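You operate a simulated robot arm through the tools that you are given. There is no shell and no other tool.

You run a simulated two-armed robot. Do the job below in one go: nothing can be reset, and whatever is moved stays where it is left.

## Task
Pick up the 75 filter cartridge from the middle shelf of the can rack with one hand, pass it to the other hand and put it on the fourth shelf from the bottom of the can rack.

The check looks at the end state, three seconds after you hand in, the way a careful person would. Anything else that was tipped, shoved, dropped, spilled or broken makes it a failure.

## Robot
Two 7-joint arms with two-finger parallel grippers on one trunk, on a base that moves. Base frame: it is fixed to the floor where the robot stands at the start and does not move with it; the origin is under the middle of the robot, x ahead of it, y to its left, z up. Units: m, rad, N and s.
The left shoulder is at the start at [0.071, 0.156, 1.005], the right one opposite. Each reaches about 1.231 m from its shoulder. Places, roughly: filter cartridge [2, 0.25, 1]; fourth shelf of the can rack [1.9, 0.4, 1.3]. Payload 3.91 kg a hand.
Tool frame (each hand has its own): the origin (TCP) lies between the finger pads and is the grasp point; the fingertips stand 0.03 m ahead of it; z points along the fingers, y is the line along which they close. The gripper opens to 0.11 m. The fingers are 0.02 m wide and 0.01 m thick; the gripper's body (0.048 by 0.112 m) begins 0.055 m behind the TCP.
Orientation is told as [roll, pitch, yaw] about the base's x, y, z axes, in that order, counted from this pose: with the fingers straight down and closing along the base's y, the tool's x points along the base's -x, its y along +y and its z along -z.

## Interface
- The arms move only by the tool servo_tool. It takes "left_rows", "right_rows" or both (then of equal length, played together; a hand with none holds still); each is a list that holds one entry, the list of rows, each a list of 7 numbers: the shift along the tool's x, y, z in m, then the turn, a rotation vector about the tool's x, y, z in rad, then the finger opening in m, from 0 to 0.11. In form: [[[tx, ty, tz, ax, ay, az, hand], ...]]. A call has 1 to 20 rows; each row is the pose to reach, as a shift and turn from the pose commanded when the call began, along the tool's axes at that moment. A row lasts 0.2 s, in which the tool goes at most 0.05 m and 0.15 rad; a call with a longer step from one row to the next is refused whole, and so is a gripper value outside its range. Where a pose cannot be reached the arm comes as near as it can. A force on the tool above 40 N (or 10 N above the force at the start of the call, whichever is more), or a blocked arm, ends the call early, and 0.2 s more pass. The fingers move at their own pace (about 0.108 m/s each) and stop on an object; they squeeze with about 43 N. The grip force told is the motor's: it shows also when the fingers shut on nothing. Time passes only in rows, and 0.2 s behind the last, so rows that repeat a pose let the fingers close. The reply holds the time, the measured pose of the TCP, the force on the tool along the base axes, the opening and the grip force, in the units named above and with some noise, with the torque about the TCP (base axes, N m) and any sound that the robot's microphone picked up.
- Cameras (640 x 400 px; columns grow to the right, rows downward): "scene" is now at [0.1477, 0.016, 1.2926]; the picture's right is [0.08, -1.00, -0.00], its down [-0.01, -0.00, -1.00] and it looks along [1.00, 0.08, -0.01] (base axes); focal length 259 px, centre (320, 200). "left" rides on the left gripper at [0.072, -0.017, -0.103] in its tool frame; the picture's right is [0.23, 0.97, 0.00], its down [-0.76, 0.18, -0.62] and it looks along [-0.61, 0.14, 0.78] (tool axes); focal length 222 px, centre (320, 200). "right" rides on the right gripper at [0.072, 0.017, -0.104] in its tool frame; the picture's right is [-0.23, 0.97, 0.00], its down [-0.76, -0.18, -0.62] and it looks along [-0.61, -0.14, 0.78] (tool axes); focal length 222 px, centre (320, 200). There is no depth. A picture from a camera that has moved, and an enlarged one, comes with that camera's place and axes in the base frame and with its lens. The place of the scene camera against the robot may be out by one fixed shift of up to 0.018 m in any direction.
- snapshot(camera): a new picture of that camera. The clock stands still meanwhile.
- slide_trunk(by): slides the trunk up (or, below 0, down) by that many m; the arms and the scene camera ride with it, the base frame stays. It gives what a move gives, with no picture.
- roll_base(legs): drives the robot by 1 to 6 legs, each [ahead, left, turn to the left] in m, m and rad, along the robot's own axes; the way and the turn of a leg run together, so that a leg with both is an arc; at most 1.5 m and 3.142 rad a leg. The arms and the cameras ride along, it lands a little off, and it stops where it bumps. It gives what a move gives.
- turn_head(pan, tilt): turns the head with the scene camera to pan (to the left, within 1.501 rad either way) and tilt (down, from -0.506 to 1.204), counted from straight ahead of the robot. It gives what a move gives.
- close_up(camera, box): a new picture of the part [left, top, right, bottom] of that camera's present view, enlarged. The clock stands still meanwhile.
- finish_job(): hands the job in; it is judged then, once.

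Places have to be worked out from the pictures, the camera data and where the tool is seen. Open the grippers and draw the arms clear of the work before you hand the job in, unless the task says otherwise.

The tools are called after ">>>" as a command line: name --argument value ..., lists and objects as JSON in quotes. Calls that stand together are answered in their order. servo_tool: Moves the arms, as the interface text tells. Its arguments: {"type":"object","properties":{"left_rows":{"type":"array","items":{"type":"array","items":{"type":"array","items":{"type":"number"}}}},"right_rows":{"type":"array","items":{"type":"array","items":{"type":"array","items":{"type":"number"}}}}},"required":[]} The other tools are called the same way: slide_trunk (by) moves the trunk up or down; roll_base (legs) drives the base; turn_head (pan, tilt) turns the head that bears the scene camera; snapshot (camera) takes a picture; close_up (camera, box) takes an enlarged picture of a part of a camera's view; finish_job () hands the job in.

At the start:

```text
time: 0.0
left_eef_pos: [0.6449, 0.2583, 1.2221]
left_tcp_rot: [0.0, 0.0, 0.0]
left_wrist_force: [0.1, -0.2, -0.3]
left_ft_torque: [0.0, -0.04, 0.03]
left_gripper_width: 0.1104
left_grip_force: 0.0
right_eef_pos: [0.7395, -0.3765, 1.2323]
right_tcp_rot: [0.0, 0.0, 0.0]
right_wrist_force: [-0.4, -0.8, 0.6]
right_ft_torque: [-0.02, 0.02, 0.0]
right_gripper_width: 0.11
right_grip_force: 0.1
trunk travel left (down, up): [-0.45, 0.49]
robot x, y, heading: [0.0003, 0.0, 0.004]
head pan, tilt (commanded): [0.084, 0.01]
```

scene: 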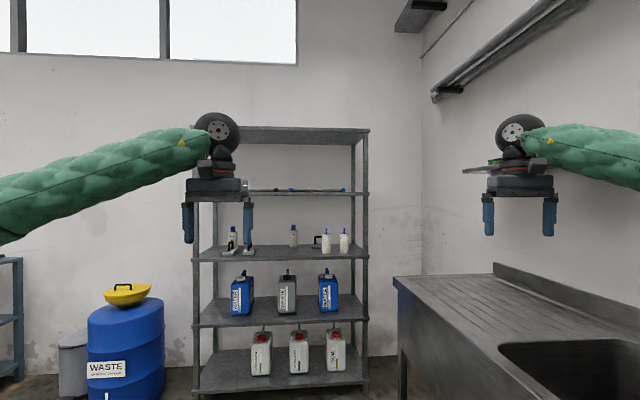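
right: 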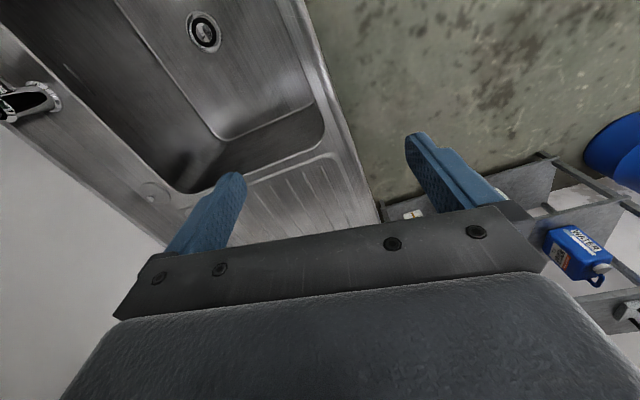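
left: 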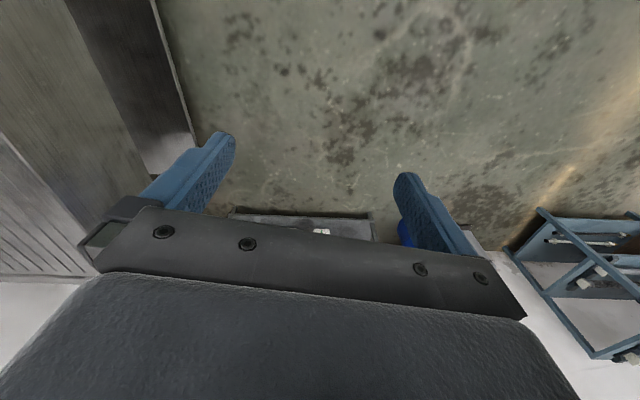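

The scene shows the can rack ahead, with small items on the middle shelf. I'll enlarge the middle and fourth shelves to identify the 75 filter cartridge.

>>> close_up --camera "scene" --box '[190, 170, 370, 282]'

>>> close_up --camera "scene" --box '[220, 215, 300, 265]'

>>> close_up --camera "scene" --box '[290, 215, 370, 265]'

```text
3.56 times, centred on (280, 226) of scene
camera zoom: at [0.1477, 0.016, 1.2926], right [0.08, -1.0, 0.0], down [-0.01, 0.0, -1.0], along [1.0, 0.08, -0.01], focal length 920 px, centre (462, 108)
```

zoom: 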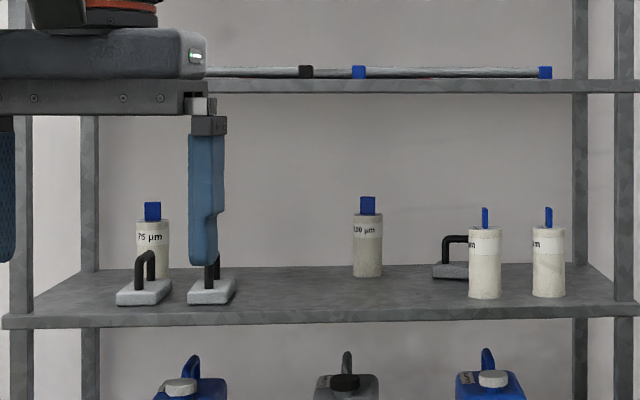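

```text
8.00 times, centred on (260, 240) of scene
camera zoom: at [0.1477, 0.016, 1.2926], right [0.08, -1.0, 0.0], down [-0.01, 0.0, -1.0], along [1.0, 0.08, -0.01], focal length 2070 px, centre (800, -120)
```

zoom: 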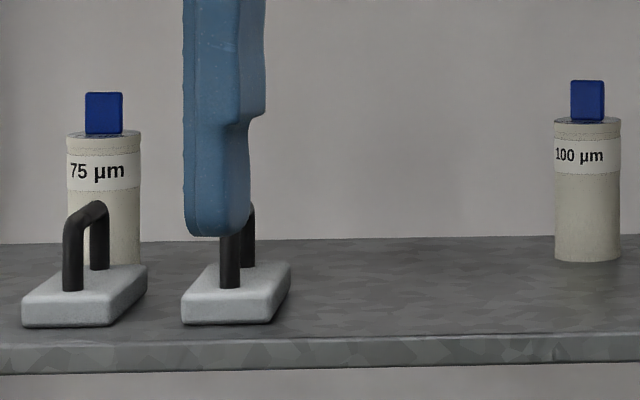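

```text
8.00 times, centred on (330, 240) of scene
camera zoom: at [0.1477, 0.016, 1.2926], right [0.08, -1.0, 0.0], down [-0.01, 0.0, -1.0], along [1.0, 0.08, -0.01], focal length 2070 px, centre (240, -120)
```

zoom: 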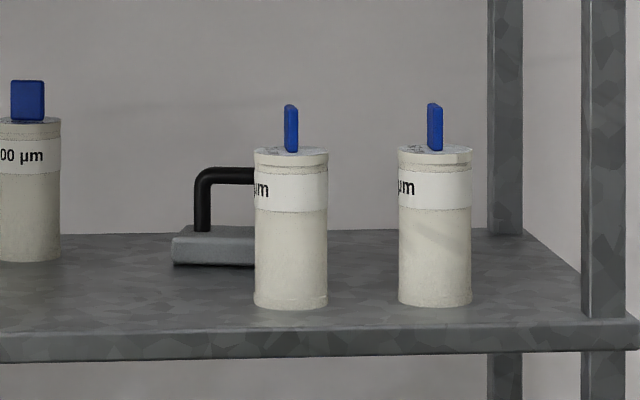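

The 75 µm cartridge is the leftmost one, standing behind two small plates with handles. Before driving I'll look around at the floor, the counter and the left side with the head.

>>> turn_head --pan 0.1 --tilt 0.7

>>> snapshot --camera "scene"

>>> turn_head --pan -0.9 --tilt 0.8

>>> snapshot --camera "scene"

>>> turn_head --pan 1.1 --tilt 0.6

>>> snapshot --camera "scene"

```text
time: 1.1
left_eef_pos: [0.6461, 0.2577, 1.2225]
left_tcp_rot: [0.0, -0.001, -0.001]
left_wrist_force: [0.2, -0.4, 0.7]
left_ft_torque: [0.01, 0.03, -0.01]
left_gripper_width: 0.1099
left_grip_force: 0.1
right_eef_pos: [0.7397, -0.376, 1.232]
right_tcp_rot: [0.0, 0.001, 0.0]
right_wrist_force: [-0.6, 0.0, 0.5]
right_ft_torque: [0.0, -0.04, -0.05]
right_gripper_width: 0.11
right_grip_force: 0.1
trunk travel left (down, up): [-0.45, 0.49]
robot x, y, heading: [-0.0002, -0.0003, -0.001]
head pan, tilt (commanded): [0.099, 0.7]
```

```text
taken
camera scene: at [0.1423, 0.0168, 1.2298], right [0.1, -1.0, 0.0], down [-0.64, -0.06, -0.77], along [0.76, 0.08, -0.64], focal length 259 px, centre (320, 200)
```

scene: 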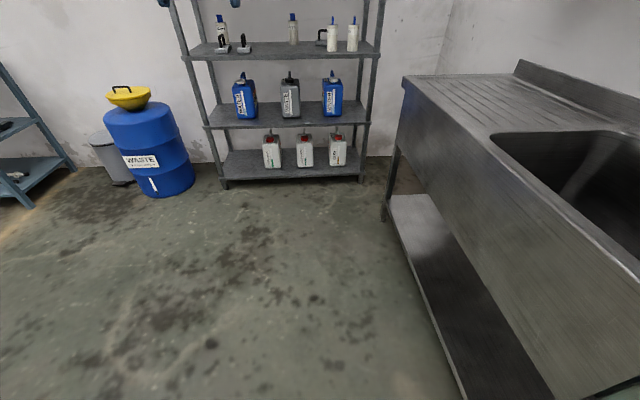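

```text
time: 2.3
left_eef_pos: [0.645, 0.2581, 1.2218]
left_tcp_rot: [-0.001, 0.0, 0.0]
left_wrist_force: [0.5, -0.5, -0.1]
left_ft_torque: [-0.01, 0.0, -0.02]
left_gripper_width: 0.1097
left_grip_force: 0.0
right_eef_pos: [0.7393, -0.3767, 1.2315]
right_tcp_rot: [-0.001, 0.0, -0.001]
right_wrist_force: [1.0, -0.3, -0.4]
right_ft_torque: [-0.01, 0.0, 0.02]
right_gripper_width: 0.1099
right_grip_force: 0.1
trunk travel left (down, up): [-0.45, 0.49]
robot x, y, heading: [0.0009, -0.0022, 0.005]
head pan, tilt (commanded): [-0.901, 0.799]
```

```text
taken
camera scene: at [0.1079, -0.0548, 1.2215], right [-0.78, -0.62, 0.0], down [-0.45, 0.56, -0.7], along [0.43, -0.55, -0.72], focal length 259 px, centre (320, 200)
```

scene: 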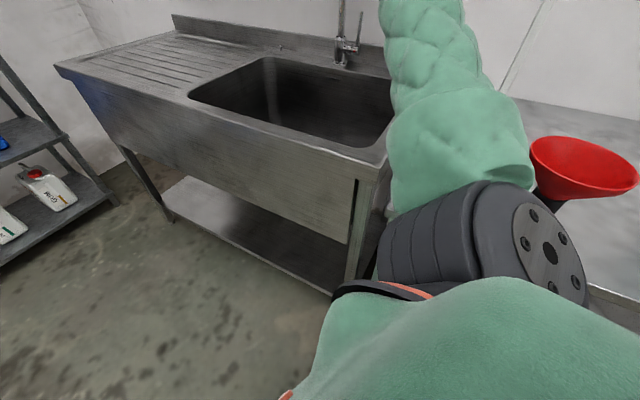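

```text
time: 4.3
left_eef_pos: [0.6432, 0.2577, 1.2236]
left_tcp_rot: [0.0, -0.001, 0.0]
left_wrist_force: [0.3, 0.6, 0.1]
left_ft_torque: [0.01, -0.01, 0.02]
left_gripper_width: 0.1097
left_grip_force: 0.0
right_eef_pos: [0.7404, -0.3765, 1.2323]
right_tcp_rot: [0.0, 0.0, 0.0]
right_wrist_force: [0.5, 0.4, -0.2]
right_ft_torque: [0.0, -0.01, 0.01]
right_gripper_width: 0.11
right_grip_force: 0.1
trunk travel left (down, up): [-0.45, 0.49]
robot x, y, heading: [0.0022, 0.0006, -0.001]
head pan, tilt (commanded): [1.1, 0.6]
```

```text
taken
camera scene: at [0.0979, 0.0871, 1.2383], right [0.89, -0.45, 0.0], down [-0.26, -0.5, -0.82], along [0.37, 0.73, -0.57], focal length 259 px, centre (320, 200)
```

scene: 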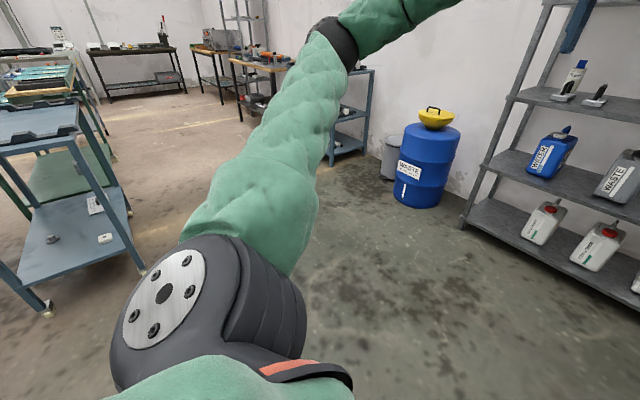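

The rack stands turned about 0.18 rad to my left (feet near (1.69, 0.94) and (1.89, -0.15)), and the floor in front of it is clear. I'll shift left, advance, and turn to face it, stopping well short.

>>> roll_base --legs '[[0, 0.34, 0], [0.6, 0, 0], [0, 0, 0.185]]'

>>> turn_head --pan 0.0 --tilt 0.2

>>> snapshot --camera "scene"

```text
time: 10.1
left_eef_pos: [1.1749, 0.7141, 1.2213]
left_tcp_rot: [-0.002, 0.0, 0.187]
left_wrist_force: [-0.2, 0.5, -0.6]
left_ft_torque: [-0.03, -0.01, -0.01]
left_gripper_width: 0.11
left_grip_force: 0.0
right_eef_pos: [1.3856, 0.1087, 1.232]
right_tcp_rot: [0.001, 0.001, 0.187]
right_wrist_force: [0.3, 1.2, -0.1]
right_ft_torque: [0.01, 0.0, 0.01]
right_gripper_width: 0.11
right_grip_force: 0.1
trunk travel left (down, up): [-0.45, 0.49]
robot x, y, heading: [0.5924, 0.3399, 0.183]
head pan, tilt (commanded): [1.1, 0.6]
```

```text
time: 11.5
left_eef_pos: [1.1754, 0.7141, 1.2226]
left_tcp_rot: [0.0, -0.001, 0.186]
left_wrist_force: [0.9, 0.2, -1.0]
left_ft_torque: [0.0, -0.03, 0.01]
left_gripper_width: 0.1098
left_grip_force: 0.1
right_eef_pos: [1.3851, 0.1079, 1.2323]
right_tcp_rot: [0.0, 0.001, 0.187]
right_wrist_force: [-0.5, -0.2, -0.7]
right_ft_torque: [-0.01, -0.01, 0.01]
right_gripper_width: 0.1099
right_grip_force: 0.1
trunk travel left (down, up): [-0.45, 0.49]
robot x, y, heading: [0.5872, 0.343, 0.185]
head pan, tilt (commanded): [0.0, 0.201]
```

```text
taken
camera scene: at [0.7376, 0.3759, 1.2751], right [0.19, -0.98, 0.0], down [-0.2, -0.04, -0.98], along [0.96, 0.18, -0.2], focal length 259 px, centre (320, 200)
```

scene: 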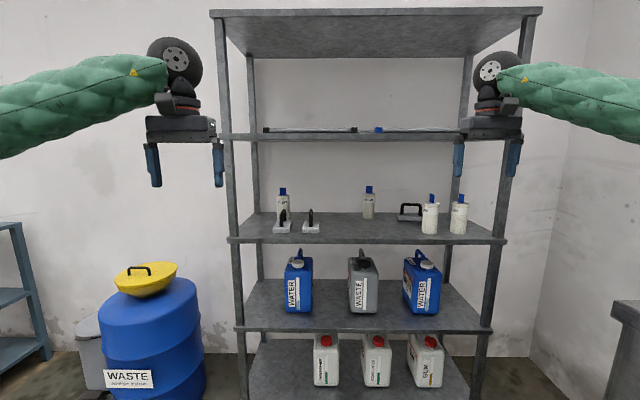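

I'm now square to the rack, about 1 m short of it. Enlarging the middle shelf to read the labels, and then raising the trunk to see shelf four from above.

>>> close_up --camera "scene" --box '[240, 170, 400, 270]'

>>> close_up --camera "scene" --box '[360, 170, 520, 270]'

>>> slide_trunk --by 0.4

>>> snapshot --camera "scene"

```text
4.00 times, centred on (320, 220) of scene
camera zoom: at [0.7376, 0.3759, 1.2751], right [0.19, -0.98, 0.0], down [-0.2, -0.04, -0.98], along [0.96, 0.18, -0.2], focal length 1035 px, centre (320, 120)
```

zoom: 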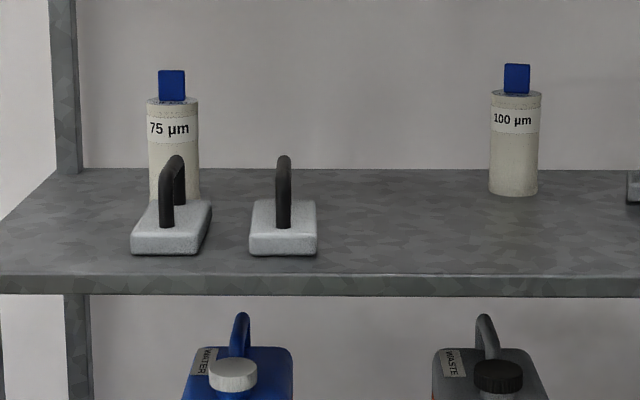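

```text
4.00 times, centred on (440, 220) of scene
camera zoom: at [0.7376, 0.3759, 1.2751], right [0.19, -0.98, 0.0], down [-0.2, -0.04, -0.98], along [0.96, 0.18, -0.2], focal length 1035 px, centre (-160, 120)
```

zoom: 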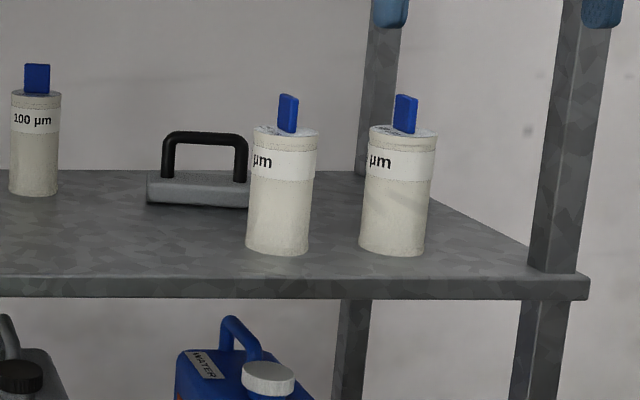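

```text
time: 15.3
left_eef_pos: [1.1757, 0.7144, 1.6216]
left_tcp_rot: [0.002, 0.001, 0.187]
left_wrist_force: [-0.4, 0.0, -0.1]
left_ft_torque: [0.0, -0.03, 0.05]
left_gripper_width: 0.1098
left_grip_force: 0.0
right_eef_pos: [1.3862, 0.1075, 1.6313]
right_tcp_rot: [0.001, 0.001, 0.187]
right_wrist_force: [0.3, 1.2, 0.4]
right_ft_torque: [-0.04, 0.04, 0.0]
right_gripper_width: 0.11
right_grip_force: 0.1
trunk travel left (down, up): [-0.85, 0.09]
robot x, y, heading: [0.5929, 0.3388, 0.188]
head pan, tilt (commanded): [0.0, 0.201]
```

```text
taken
camera scene: at [0.7379, 0.3758, 1.675], right [0.19, -0.98, 0.0], down [-0.2, -0.04, -0.98], along [0.96, 0.18, -0.2], focal length 259 px, centre (320, 200)
```

scene: 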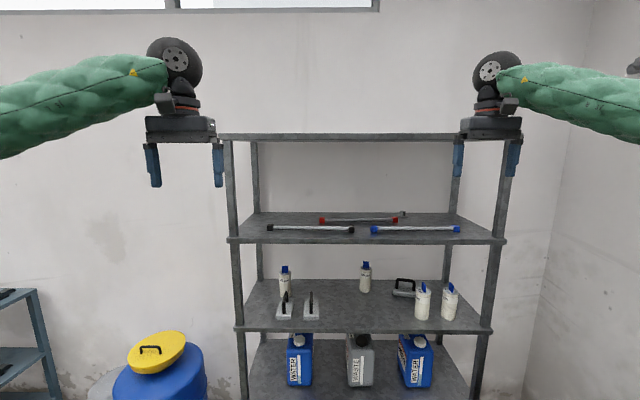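

Shelf four holds three long rods lying along it; I'll enlarge shelves four and three from this higher view to find free space and measure the plates.

>>> close_up --camera "scene" --box '[220, 190, 380, 290]'

>>> close_up --camera "scene" --box '[360, 190, 520, 290]'

>>> close_up --camera "scene" --box '[230, 255, 350, 330]'

>>> close_up --camera "scene" --box '[380, 255, 500, 330]'

```text
4.00 times, centred on (300, 240) of scene
camera zoom: at [0.7379, 0.3758, 1.675], right [0.19, -0.98, 0.0], down [-0.2, -0.04, -0.98], along [0.96, 0.18, -0.2], focal length 1035 px, centre (400, 40)
```

zoom: 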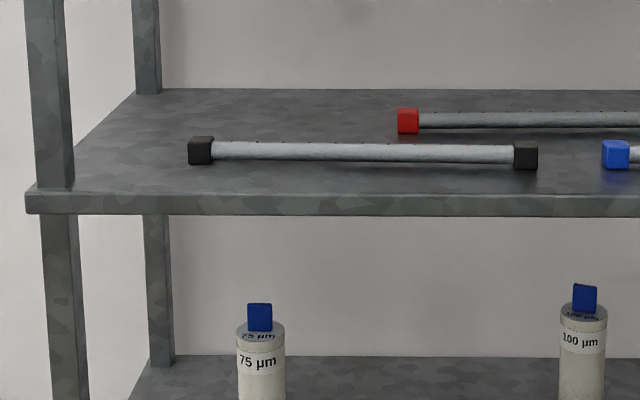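

```text
4.00 times, centred on (440, 240) of scene
camera zoom: at [0.7379, 0.3758, 1.675], right [0.19, -0.98, 0.0], down [-0.2, -0.04, -0.98], along [0.96, 0.18, -0.2], focal length 1035 px, centre (-160, 40)
```

zoom: 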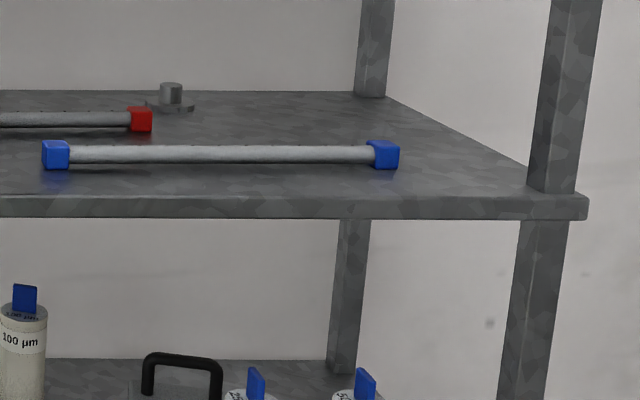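

```text
5.33 times, centred on (290, 292) of scene
camera zoom: at [0.7379, 0.3758, 1.675], right [0.19, -0.98, 0.0], down [-0.2, -0.04, -0.98], along [0.96, 0.18, -0.2], focal length 1380 px, centre (480, -293)
```

zoom: 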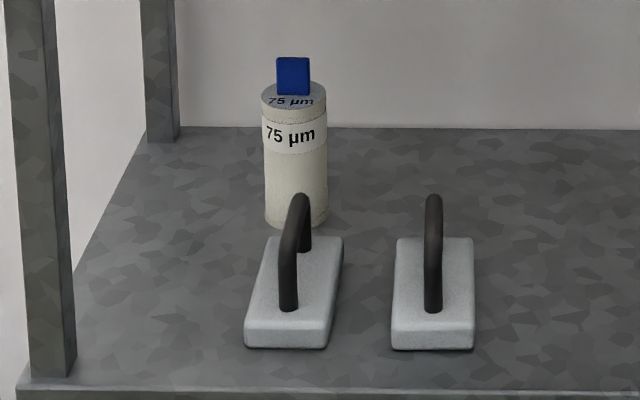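

```text
5.33 times, centred on (440, 292) of scene
camera zoom: at [0.7379, 0.3758, 1.675], right [0.19, -0.98, 0.0], down [-0.2, -0.04, -0.98], along [0.96, 0.18, -0.2], focal length 1380 px, centre (-320, -293)
```

zoom: 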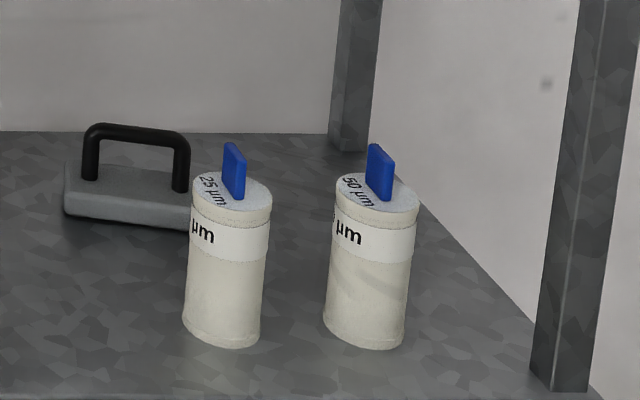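

The labels read 25, 50, 75 and 100 µm, so the leftmost one is the right cartridge. On shelf four the back-left area is free. Next I'll zoom on both hands to calibrate the scene camera's fixed shift against the known TCPs.

>>> close_up --camera "scene" --box '[135, 110, 247, 200]'

>>> close_up --camera "scene" --box '[440, 100, 552, 190]'

```text
4.44 times, centred on (191, 155) of scene
camera zoom: at [0.7379, 0.3758, 1.675], right [0.19, -0.98, 0.0], down [-0.2, -0.04, -0.98], along [0.96, 0.18, -0.2], focal length 1150 px, centre (893, 400)
```

zoom: 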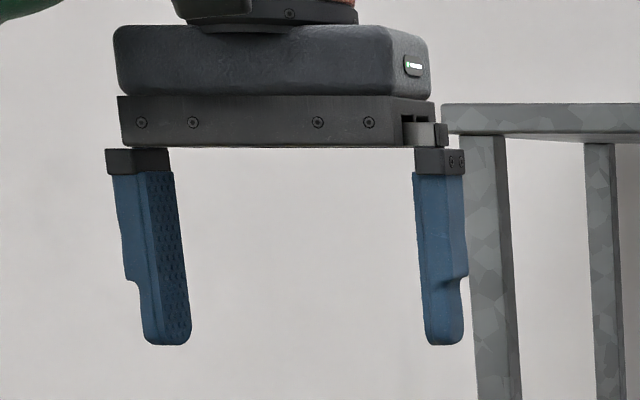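

```text
4.44 times, centred on (496, 145) of scene
camera zoom: at [0.7379, 0.3758, 1.675], right [0.19, -0.98, 0.0], down [-0.2, -0.04, -0.98], along [0.96, 0.18, -0.2], focal length 1150 px, centre (-462, 444)
```

zoom: 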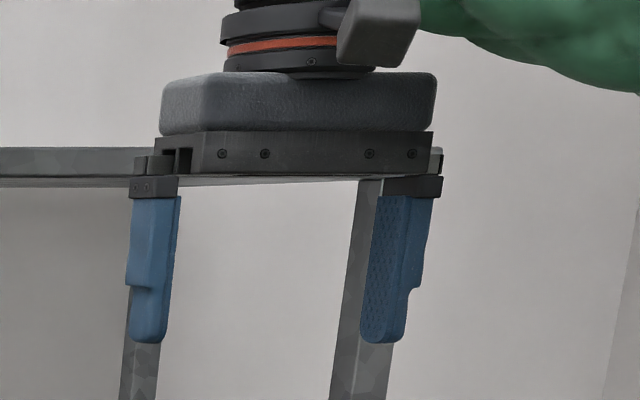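

Calibrating on the finger tips, objects appear about 8 mm too far left and 6–7 mm too high; this puts the cartridge near (1.89, 0.76), body top at about 1.047, shelf three at about 0.919 and the plate handle top at about 1.00. I'll lower the trunk back and, in free air, bring the right hand to a 45° forward-down pose at centre while drawing the left hand back.

>>> slide_trunk --by -0.4

>>> servo_tool --left_rows '[[[0.015, 0.012, 0, 0, 0, 0, 0.11], [0.03, 0.024, 0, 0, 0, 0, 0.11], [0.045, 0.036, 0, 0, 0, 0, 0.11], [0.06, 0.048, 0, 0, 0, 0, 0.11], [0.075, 0.06, 0, 0, 0, 0, 0.11], [0.09, 0.072, 0, 0, 0, 0, 0.11], [0.105, 0.084, 0, 0, 0, 0, 0.11], [0.12, 0.096, 0, 0, 0, 0, 0.11], [0.135, 0.108, 0, 0, 0, 0, 0.11], [0.15, 0.12, 0, 0, 0, 0, 0.11]]]' --right_rows '[[[0.01, 0.0377, 0.008, 0, -0.0785, 0, 0.11], [0.02, 0.0754, 0.016, 0, -0.157, 0, 0.11], [0.03, 0.1131, 0.024, 0, -0.2356, 0, 0.11], [0.04, 0.1508, 0.032, 0, -0.3142, 0, 0.11], [0.05, 0.1885, 0.04, 0, -0.3927, 0, 0.11], [0.06, 0.2262, 0.048, 0, -0.4712, 0, 0.11], [0.07, 0.2639, 0.056, 0, -0.5498, 0, 0.11], [0.08, 0.3016, 0.064, 0, -0.6283, 0, 0.11], [0.09, 0.3393, 0.072, 0, -0.7069, 0, 0.11], [0.1, 0.377, 0.08, 0, -0.7854, 0, 0.11]]]'

>>> snapshot --camera "scene"

>>> snapshot --camera "right"

```text
time: 19.1
left_eef_pos: [1.1744, 0.7139, 1.2228]
left_tcp_rot: [-0.001, 0.001, 0.187]
left_wrist_force: [0.3, -0.2, 0.2]
left_ft_torque: [-0.02, 0.02, 0.02]
left_gripper_width: 0.1101
left_grip_force: 0.0
right_eef_pos: [1.3863, 0.1085, 1.2326]
right_tcp_rot: [0.0, -0.001, 0.185]
right_wrist_force: [0.7, -0.6, 0.4]
right_ft_torque: [-0.01, 0.01, -0.01]
right_gripper_width: 0.11
right_grip_force: 0.2
trunk travel left (down, up): [-0.45, 0.49]
robot x, y, heading: [0.5894, 0.3409, 0.183]
head pan, tilt (commanded): [0.0, 0.201]
```

```text
time: 21.3
left_eef_pos: [1.0032, 0.8057, 1.2221]
left_tcp_rot: [-0.002, 0.0, 0.186]
left_wrist_force: [0.1, 0.7, -0.1]
left_ft_torque: [0.01, 0.0, 0.0]
left_gripper_width: 0.1103
left_grip_force: 0.2
right_eef_pos: [1.2171, 0.4612, 1.1524]
right_tcp_rot: [0.0, -0.786, 0.186]
right_wrist_force: [-0.7, 0.7, 0.6]
right_ft_torque: [0.0, -0.02, -0.01]
right_gripper_width: 0.1098
right_grip_force: 0.1
trunk travel left (down, up): [-0.45, 0.49]
robot x, y, heading: [0.5886, 0.3409, 0.189]
head pan, tilt (commanded): [0.0, 0.201]
```

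```text
taken
camera scene: at [0.7365, 0.3772, 1.2752], right [0.18, -0.98, 0.0], down [-0.2, -0.04, -0.98], along [0.96, 0.18, -0.2], focal length 259 px, centre (320, 200)
```

scene: 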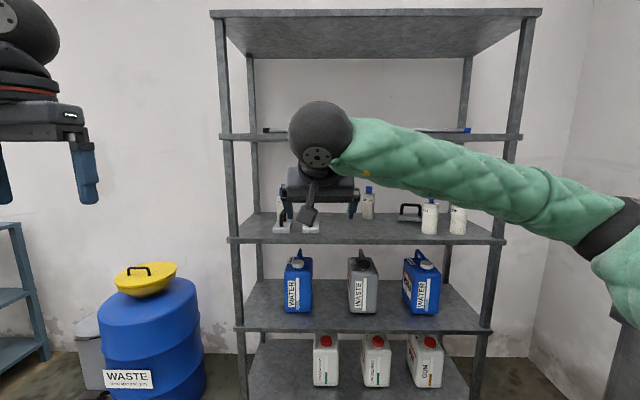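

```text
taken
camera right: at [1.0938, 0.4535, 1.1731], right [-0.02, 0.99, 0.16], down [0.13, -0.16, 0.98], along [0.99, 0.04, -0.12], focal length 222 px, centre (320, 200)
```

right: 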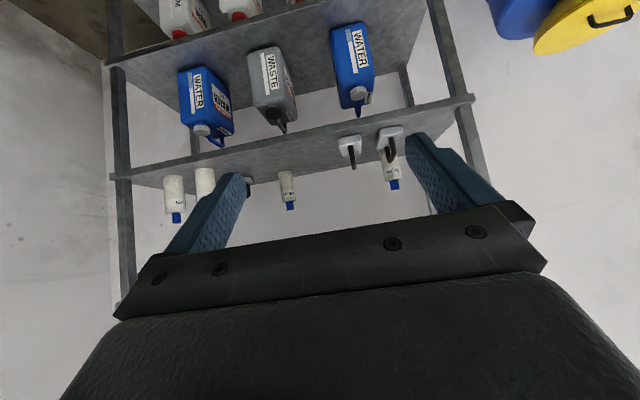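

The right arm took the 45° pose cleanly; its forearm comes in from the right. I'll drive about 0.33 m ahead and 0.21 m left so that the cartridge is straight in front at about 1.03 m, with the right hand still short of the rack.

>>> roll_base --legs '[[0, 0.206, 0], [0.326, 0, 0]]'

>>> snapshot --camera "scene"

>>> snapshot --camera "right"

```text
time: 24.7
left_eef_pos: [1.2864, 1.07, 1.2217]
left_tcp_rot: [0.0, 0.004, 0.191]
left_wrist_force: [0.3, -0.9, -0.2]
left_ft_torque: [0.0, 0.01, -0.01]
left_gripper_width: 0.1098
left_grip_force: 0.1
right_eef_pos: [1.5021, 0.7251, 1.1499]
right_tcp_rot: [0.0, -0.784, 0.19]
right_wrist_force: [0.1, -0.1, 0.5]
right_ft_torque: [0.02, 0.01, 0.01]
right_gripper_width: 0.1099
right_grip_force: 0.1
trunk travel left (down, up): [-0.45, 0.49]
robot x, y, heading: [0.8727, 0.609, 0.191]
head pan, tilt (commanded): [0.0, 0.201]
```

```text
taken
camera scene: at [1.0218, 0.6422, 1.2749], right [0.19, -0.98, 0.0], down [-0.2, -0.04, -0.98], along [0.96, 0.19, -0.2], focal length 259 px, centre (320, 200)
```

scene: 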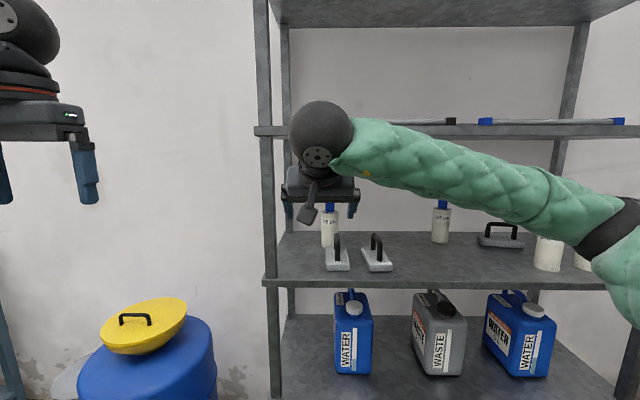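

```text
taken
camera right: at [1.3787, 0.72, 1.1724], right [-0.03, 0.99, 0.16], down [0.13, -0.16, 0.98], along [0.99, 0.05, -0.13], focal length 222 px, centre (320, 200)
```

right: 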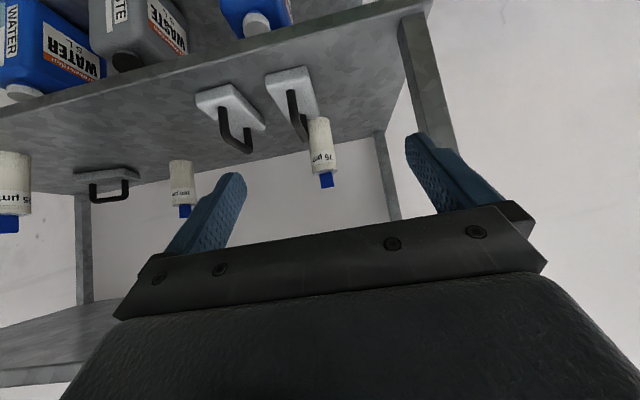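

The cartridge shows left of centre in the right-hand camera, between the fingers. I'll zoom in from the scene camera and the hand camera to fix its place and the plates' places more exactly.

>>> close_up --camera "scene" --box '[270, 180, 430, 280]'

>>> close_up --camera "right" --box '[180, 50, 420, 200]'

```text
4.00 times, centred on (350, 230) of scene
camera zoom: at [1.0218, 0.6422, 1.2749], right [0.19, -0.98, 0.0], down [-0.2, -0.04, -0.98], along [0.96, 0.19, -0.2], focal length 1035 px, centre (200, 80)
```

zoom: 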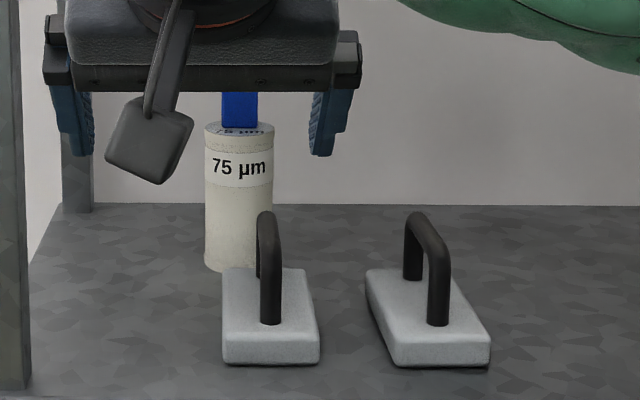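

```text
2.67 times, centred on (300, 125) of right
camera zoom: at [1.3787, 0.72, 1.1724], right [-0.03, 0.99, 0.16], down [0.13, -0.16, 0.98], along [0.99, 0.05, -0.13], focal length 592 px, centre (373, 400)
```

zoom: 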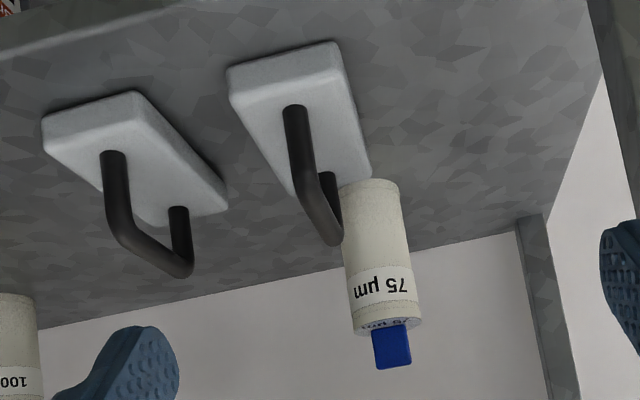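

Both cameras agree: the cartridge lies about 0.38–0.39 m ahead of the right TCP and 0.03 m to its right. I'll align sideways, lower to z≈1.05 and go half-way in, then look again.

>>> servo_tool --right_rows '[[[0.0142, -0.0062, 0.0142, 0, 0, 0, 0.11], [0.0283, -0.0124, 0.0283, 0, 0, 0, 0.11], [0.0425, -0.0186, 0.0566, 0, 0, 0, 0.11], [0.0354, -0.0248, 0.099, 0, 0, 0, 0.11], [0.0, -0.031, 0.1414, 0, 0, 0, 0.11], [-0.0354, -0.031, 0.1768, 0, 0, 0, 0.11]]]'

>>> snapshot --camera "scene"

>>> snapshot --camera "right"

```text
refused: row 5 steps farther than a row can; nothing moved
```

```text
taken
camera scene: at [1.0218, 0.6422, 1.2749], right [0.19, -0.98, 0.0], down [-0.2, -0.04, -0.98], along [0.96, 0.19, -0.2], focal length 259 px, centre (320, 200)
```

scene: 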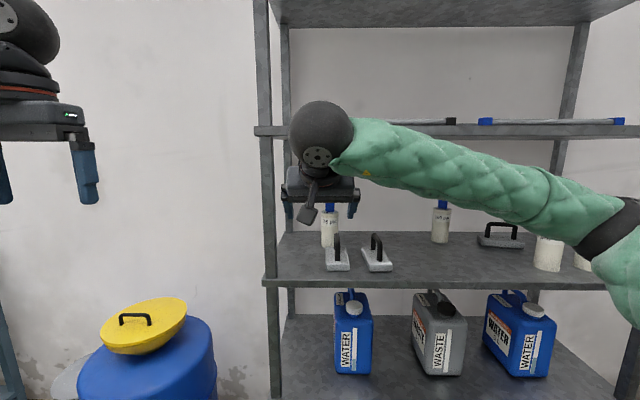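

```text
taken
camera right: at [1.3787, 0.72, 1.1724], right [-0.03, 0.99, 0.16], down [0.13, -0.16, 0.98], along [0.99, 0.05, -0.13], focal length 222 px, centre (320, 200)
```

right: 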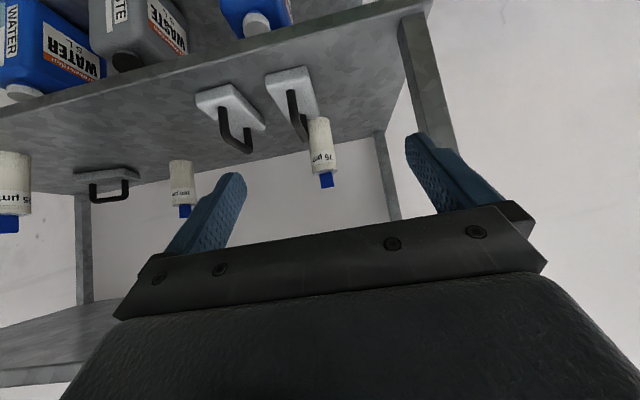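

One step was slightly too long, so nothing moved; I'll repeat the same path with shorter steps.

>>> servo_tool --right_rows '[[[0.0236, -0.01, 0.0236, 0, 0, 0, 0.11], [0.0471, -0.02, 0.0471, 0, 0, 0, 0.11], [0.0707, -0.031, 0.0707, 0, 0, 0, 0.11], [0.0442, -0.031, 0.0972, 0, 0, 0, 0.11], [0.0177, -0.031, 0.1237, 0, 0, 0, 0.11], [-0.0088, -0.031, 0.1502, 0, 0, 0, 0.11], [-0.0354, -0.031, 0.1768, 0, 0, 0, 0.11]]]'

>>> snapshot --camera "scene"

>>> snapshot --camera "right"

```text
time: 26.3
left_eef_pos: [1.2859, 1.0702, 1.2224]
left_tcp_rot: [0.0, 0.002, 0.19]
left_wrist_force: [-0.1, -0.1, 0.0]
left_ft_torque: [0.02, 0.03, -0.01]
left_gripper_width: 0.1101
left_grip_force: 0.0
right_eef_pos: [1.6536, 0.7243, 1.0521]
right_tcp_rot: [-0.001, -0.784, 0.19]
right_wrist_force: [0.2, -0.1, 1.1]
right_ft_torque: [-0.04, 0.0, 0.05]
right_gripper_width: 0.1098
right_grip_force: 0.0
trunk travel left (down, up): [-0.45, 0.49]
robot x, y, heading: [0.8722, 0.6072, 0.193]
head pan, tilt (commanded): [0.0, 0.201]
```

```text
taken
camera scene: at [1.021, 0.6419, 1.275], right [0.19, -0.98, 0.0], down [-0.2, -0.04, -0.98], along [0.96, 0.18, -0.2], focal length 259 px, centre (320, 200)
```

scene: 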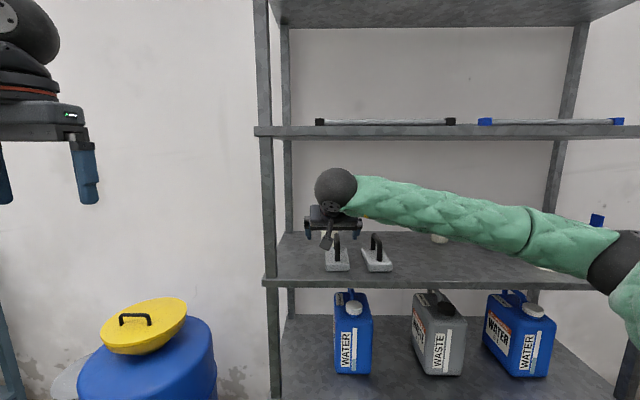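

```text
taken
camera right: at [1.5308, 0.7171, 1.073], right [-0.03, 0.99, 0.16], down [0.13, -0.16, 0.98], along [0.99, 0.05, -0.12], focal length 222 px, centre (320, 200)
```

right: 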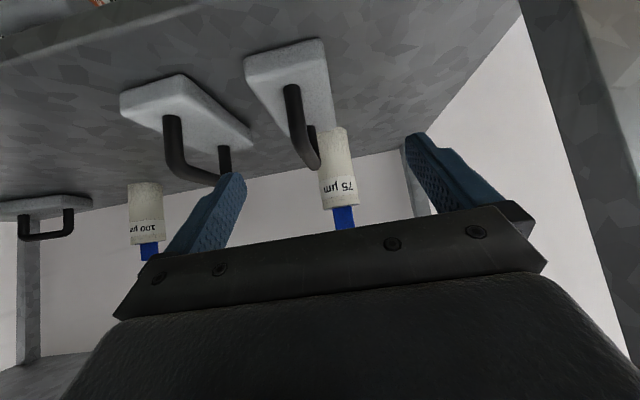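

The hand is at the shelf mouth, well below shelf four and above the handles. Zooming the hand camera and scene for a finer fix before going further.

>>> close_up --camera "right" --box '[230, 60, 430, 240]'

>>> close_up --camera "scene" --box '[280, 150, 400, 280]'

```text
2.22 times, centred on (330, 150) of right
camera zoom: at [1.5308, 0.7171, 1.073], right [-0.03, 0.99, 0.16], down [0.13, -0.16, 0.98], along [0.99, 0.05, -0.12], focal length 494 px, centre (298, 311)
```

zoom: 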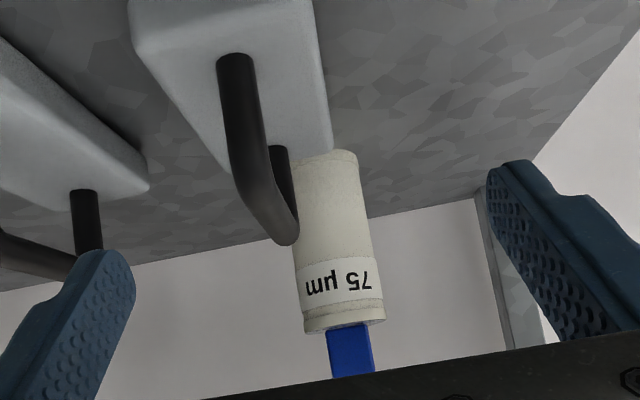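

```text
3.08 times, centred on (340, 215) of scene
camera zoom: at [1.021, 0.6419, 1.275], right [0.19, -0.98, 0.0], down [-0.2, -0.04, -0.98], along [0.96, 0.18, -0.2], focal length 796 px, centre (258, 154)
```

zoom: 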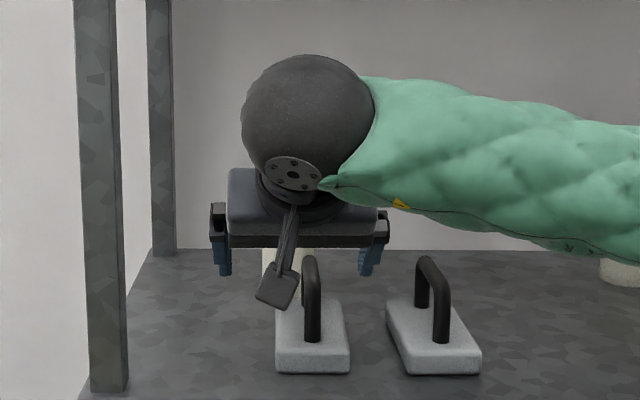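

Triangulating from two hand-camera views: body top z≈1.045, cartridge about 0.25 m ahead of the TCP and 3 mm to its right. I'll go 0.15 m further in at the same height, fingers passing either side of the handle.

>>> servo_tool --right_rows '[[[-0.0265, -0.001, 0.0265, 0, 0, 0, 0.11], [-0.053, -0.002, 0.053, 0, 0, 0, 0.11], [-0.0796, -0.003, 0.0796, 0, 0, 0, 0.11], [-0.1061, -0.003, 0.1061, 0, 0, 0, 0.11]]]'

>>> snapshot --camera "scene"

>>> snapshot --camera "right"

```text
time: 27.3
left_eef_pos: [1.2869, 1.0728, 1.2217]
left_tcp_rot: [0.001, 0.001, 0.19]
left_wrist_force: [-0.1, 0.3, 0.0]
left_ft_torque: [-0.01, 0.03, 0.01]
left_gripper_width: 0.1102
left_grip_force: 0.1
right_eef_pos: [1.8015, 0.7493, 1.0532]
right_tcp_rot: [0.001, -0.785, 0.19]
right_wrist_force: [-0.8, 0.1, 0.8]
right_ft_torque: [0.01, -0.04, -0.01]
right_gripper_width: 0.1099
right_grip_force: 0.1
trunk travel left (down, up): [-0.45, 0.49]
robot x, y, heading: [0.8752, 0.6088, 0.19]
head pan, tilt (commanded): [0.0, 0.201]
```

```text
taken
camera scene: at [1.0209, 0.6424, 1.275], right [0.19, -0.98, 0.0], down [-0.2, -0.04, -0.98], along [0.96, 0.18, -0.2], focal length 259 px, centre (320, 200)
```

scene: 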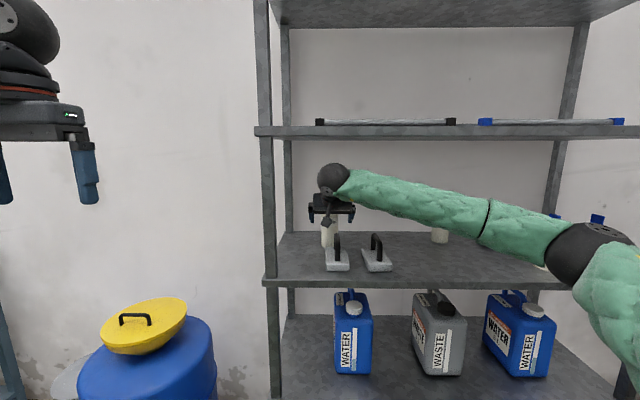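

```text
taken
camera right: at [1.678, 0.7421, 1.0742], right [-0.03, 0.99, 0.16], down [0.13, -0.16, 0.98], along [0.99, 0.05, -0.12], focal length 222 px, centre (320, 200)
```

right: 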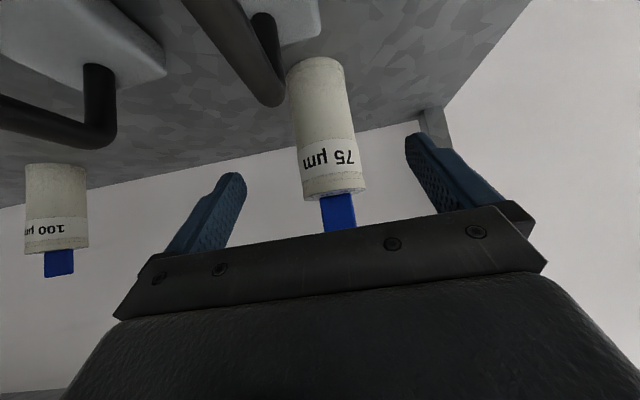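

The cartridge is now squarely between the fingers and only the last ~0.09 m remains. A zoom on the hand camera will fix the remaining distance.

>>> close_up --camera "right" --box '[220, 40, 420, 240]'

>>> close_up --camera "scene" --box '[290, 150, 400, 280]'

```text
2.00 times, centred on (320, 140) of right
camera zoom: at [1.678, 0.7421, 1.0742], right [-0.03, 0.99, 0.16], down [0.13, -0.16, 0.98], along [0.99, 0.05, -0.12], focal length 444 px, centre (320, 320)
```

zoom: 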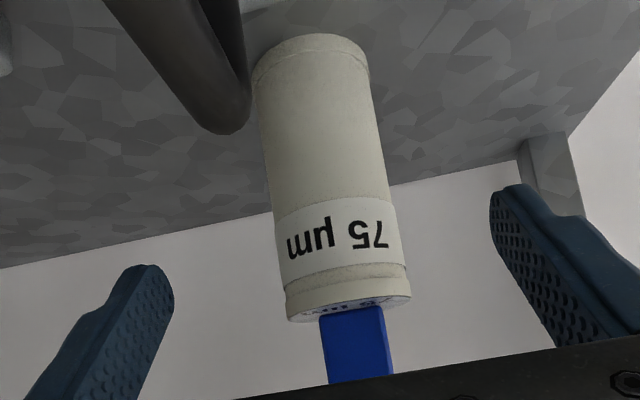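

```text
3.08 times, centred on (345, 215) of scene
camera zoom: at [1.0209, 0.6424, 1.275], right [0.19, -0.98, 0.0], down [-0.2, -0.04, -0.98], along [0.96, 0.18, -0.2], focal length 796 px, centre (243, 154)
```

zoom: 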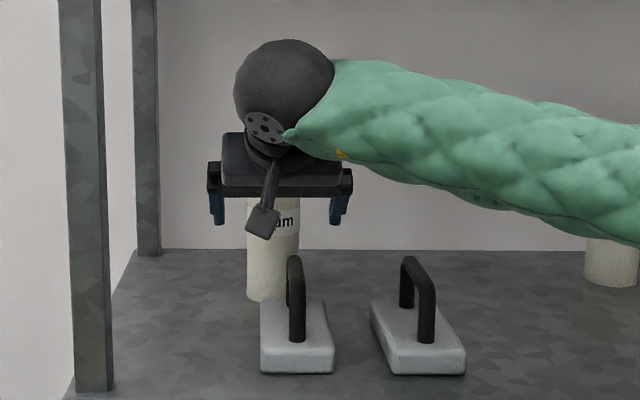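

The cartridge centre is 0.087 m ahead of the TCP and centred within 2 mm. I'll move forward over it and then sink 0.03 m so that the pads straddle the upper body.

>>> servo_tool --right_rows '[[[-0.0205, 0.001, 0.0205, 0, 0, 0, 0.11], [-0.041, 0.002, 0.041, 0, 0, 0, 0.11], [-0.0615, 0.002, 0.0615, 0, 0, 0, 0.11], [-0.0509, 0.002, 0.0721, 0, 0, 0, 0.11], [-0.0403, 0.002, 0.0827, 0, 0, 0, 0.11]]]'

>>> snapshot --camera "scene"

>>> snapshot --camera "right"

>>> close_up --camera "scene" --box '[290, 150, 400, 280]'

```text
time: 28.5
left_eef_pos: [1.2872, 1.0723, 1.2219]
left_tcp_rot: [0.001, 0.004, 0.191]
left_wrist_force: [-0.8, 0.3, 0.5]
left_ft_torque: [-0.01, 0.02, 0.03]
left_gripper_width: 0.1099
left_grip_force: 0.0
right_eef_pos: [1.8883, 0.7685, 1.0219]
right_tcp_rot: [0.0, -0.785, 0.189]
right_wrist_force: [-0.9, -0.1, -1.3]
right_ft_torque: [0.04, -0.01, 0.0]
right_gripper_width: 0.1101
right_grip_force: 0.1
trunk travel left (down, up): [-0.45, 0.49]
robot x, y, heading: [0.873, 0.6071, 0.192]
head pan, tilt (commanded): [0.0, 0.201]
```

```text
taken
camera scene: at [1.0212, 0.6423, 1.275], right [0.19, -0.98, 0.0], down [-0.2, -0.04, -0.98], along [0.96, 0.19, -0.2], focal length 259 px, centre (320, 200)
```

scene: 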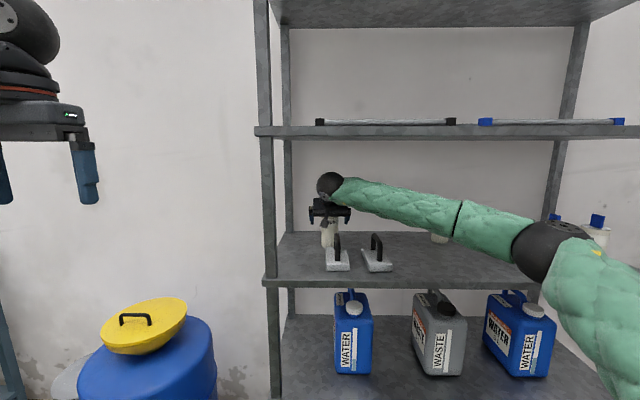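

```text
taken
camera right: at [1.7647, 0.7618, 1.0429], right [-0.03, 0.99, 0.16], down [0.13, -0.16, 0.98], along [0.99, 0.05, -0.12], focal length 222 px, centre (320, 200)
```

right: 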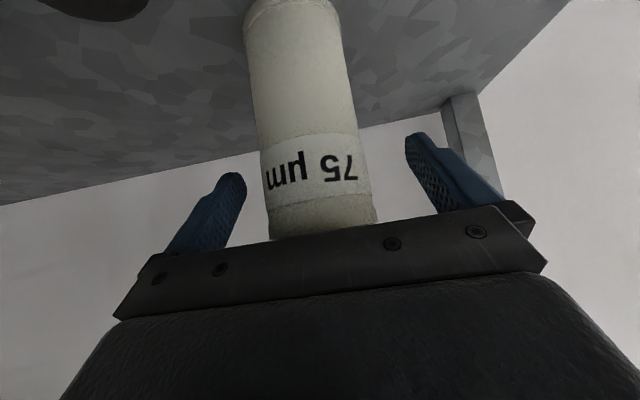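

```text
3.08 times, centred on (345, 215) of scene
camera zoom: at [1.0212, 0.6423, 1.275], right [0.19, -0.98, 0.0], down [-0.2, -0.04, -0.98], along [0.96, 0.19, -0.2], focal length 796 px, centre (243, 154)
```

zoom: 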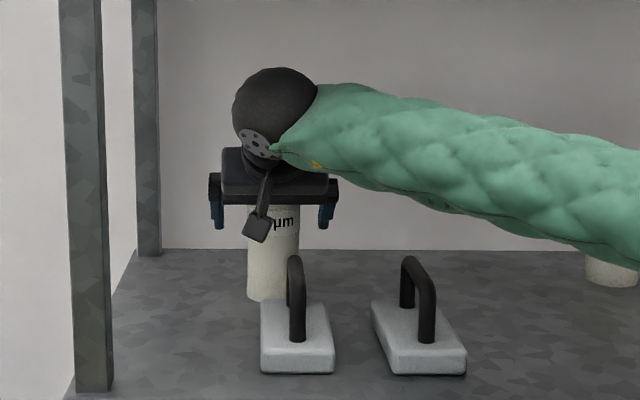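

The cartridge stands squarely between the pads. Closing the right gripper in place.

>>> servo_tool --right_rows '[[[0, 0, 0, 0, 0, 0, 0.09], [0, 0, 0, 0, 0, 0, 0.07], [0, 0, 0, 0, 0, 0, 0.05], [0, 0, 0, 0, 0, 0, 0.03], [0, 0, 0, 0, 0, 0, 0.03], [0, 0, 0, 0, 0, 0, 0.03]]]'

>>> snapshot --camera "right"

>>> close_up --camera "scene" --box '[290, 150, 400, 280]'

```text
time: 29.9
left_eef_pos: [1.2864, 1.0707, 1.2218]
left_tcp_rot: [0.0, 0.001, 0.191]
left_wrist_force: [-0.2, -0.5, 0.1]
left_ft_torque: [-0.01, 0.01, 0.05]
left_gripper_width: 0.11
left_grip_force: 0.1
right_eef_pos: [1.8888, 0.7673, 1.0215]
right_tcp_rot: [-0.001, -0.786, 0.19]
right_wrist_force: [-0.2, -0.4, -0.4]
right_ft_torque: [-0.01, 0.01, 0.03]
right_gripper_width: 0.0608
right_grip_force: 43.0
trunk travel left (down, up): [-0.45, 0.49]
robot x, y, heading: [0.8716, 0.6062, 0.193]
head pan, tilt (commanded): [0.0, 0.201]
```

```text
taken
camera right: at [1.7645, 0.7612, 1.0435], right [-0.03, 0.99, 0.16], down [0.13, -0.16, 0.98], along [0.99, 0.05, -0.12], focal length 222 px, centre (320, 200)
```

right: 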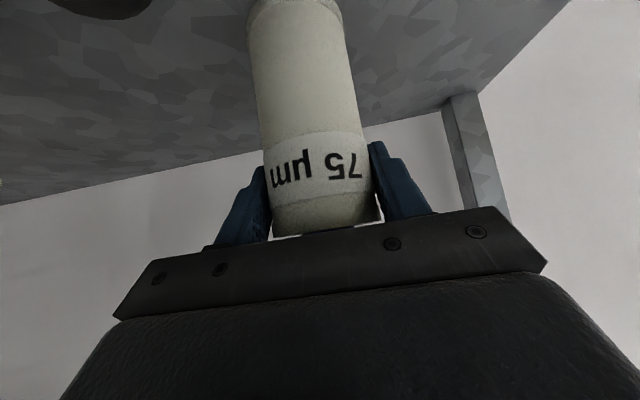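

```text
3.08 times, centred on (345, 215) of scene
camera zoom: at [1.0208, 0.642, 1.2751], right [0.19, -0.98, 0.0], down [-0.2, -0.04, -0.98], along [0.96, 0.19, -0.2], focal length 796 px, centre (243, 154)
```

zoom: 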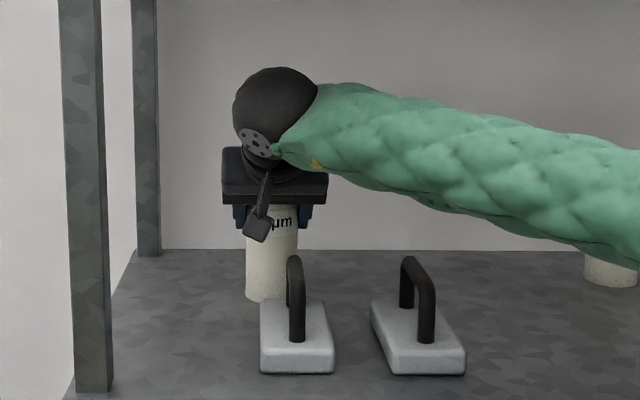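

The grip reads 0.061 m at 43 N. I'll lift 3 cm straight up first and check that it comes cleanly.

>>> servo_tool --right_rows '[[[-0.007, 0, -0.007, 0, 0, 0, 0.03], [-0.014, 0, -0.014, 0, 0, 0, 0.03], [-0.0212, 0, -0.0212, 0, 0, 0, 0.03]]]'

>>> snapshot --camera "right"

>>> snapshot --camera "scene"

```text
time: 30.7
left_eef_pos: [1.2849, 1.071, 1.2225]
left_tcp_rot: [0.0, -0.001, 0.191]
left_wrist_force: [-0.4, -0.3, 0.1]
left_ft_torque: [0.01, -0.03, -0.03]
left_gripper_width: 0.1102
left_grip_force: 0.1
right_eef_pos: [1.8868, 0.7665, 1.0518]
right_tcp_rot: [-0.002, -0.786, 0.189]
right_wrist_force: [0.5, 0.4, -0.9]
right_ft_torque: [0.0, -0.02, 0.0]
right_gripper_width: 0.0607
right_grip_force: 43.0
trunk travel left (down, up): [-0.45, 0.49]
robot x, y, heading: [0.8758, 0.6052, 0.19]
head pan, tilt (commanded): [0.0, 0.201]
```

```text
taken
camera right: at [1.7634, 0.7611, 1.0739], right [-0.03, 0.99, 0.16], down [0.13, -0.16, 0.98], along [0.99, 0.05, -0.12], focal length 222 px, centre (320, 200)
```

right: 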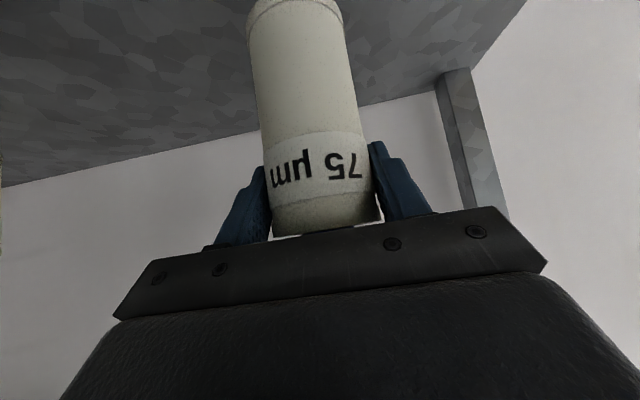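

```text
taken
camera scene: at [1.0204, 0.642, 1.2751], right [0.19, -0.98, 0.0], down [-0.2, -0.04, -0.98], along [0.96, 0.19, -0.2], focal length 259 px, centre (320, 200)
```

scene: 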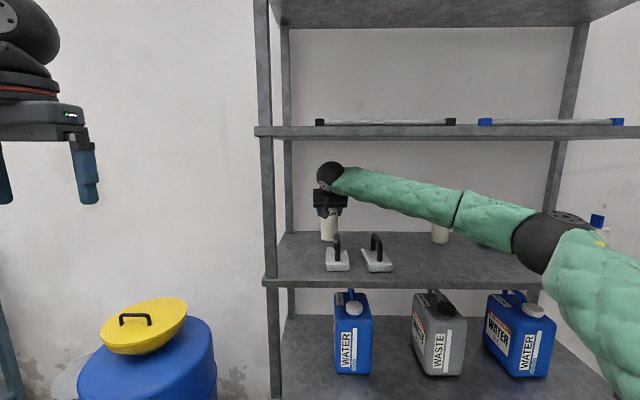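

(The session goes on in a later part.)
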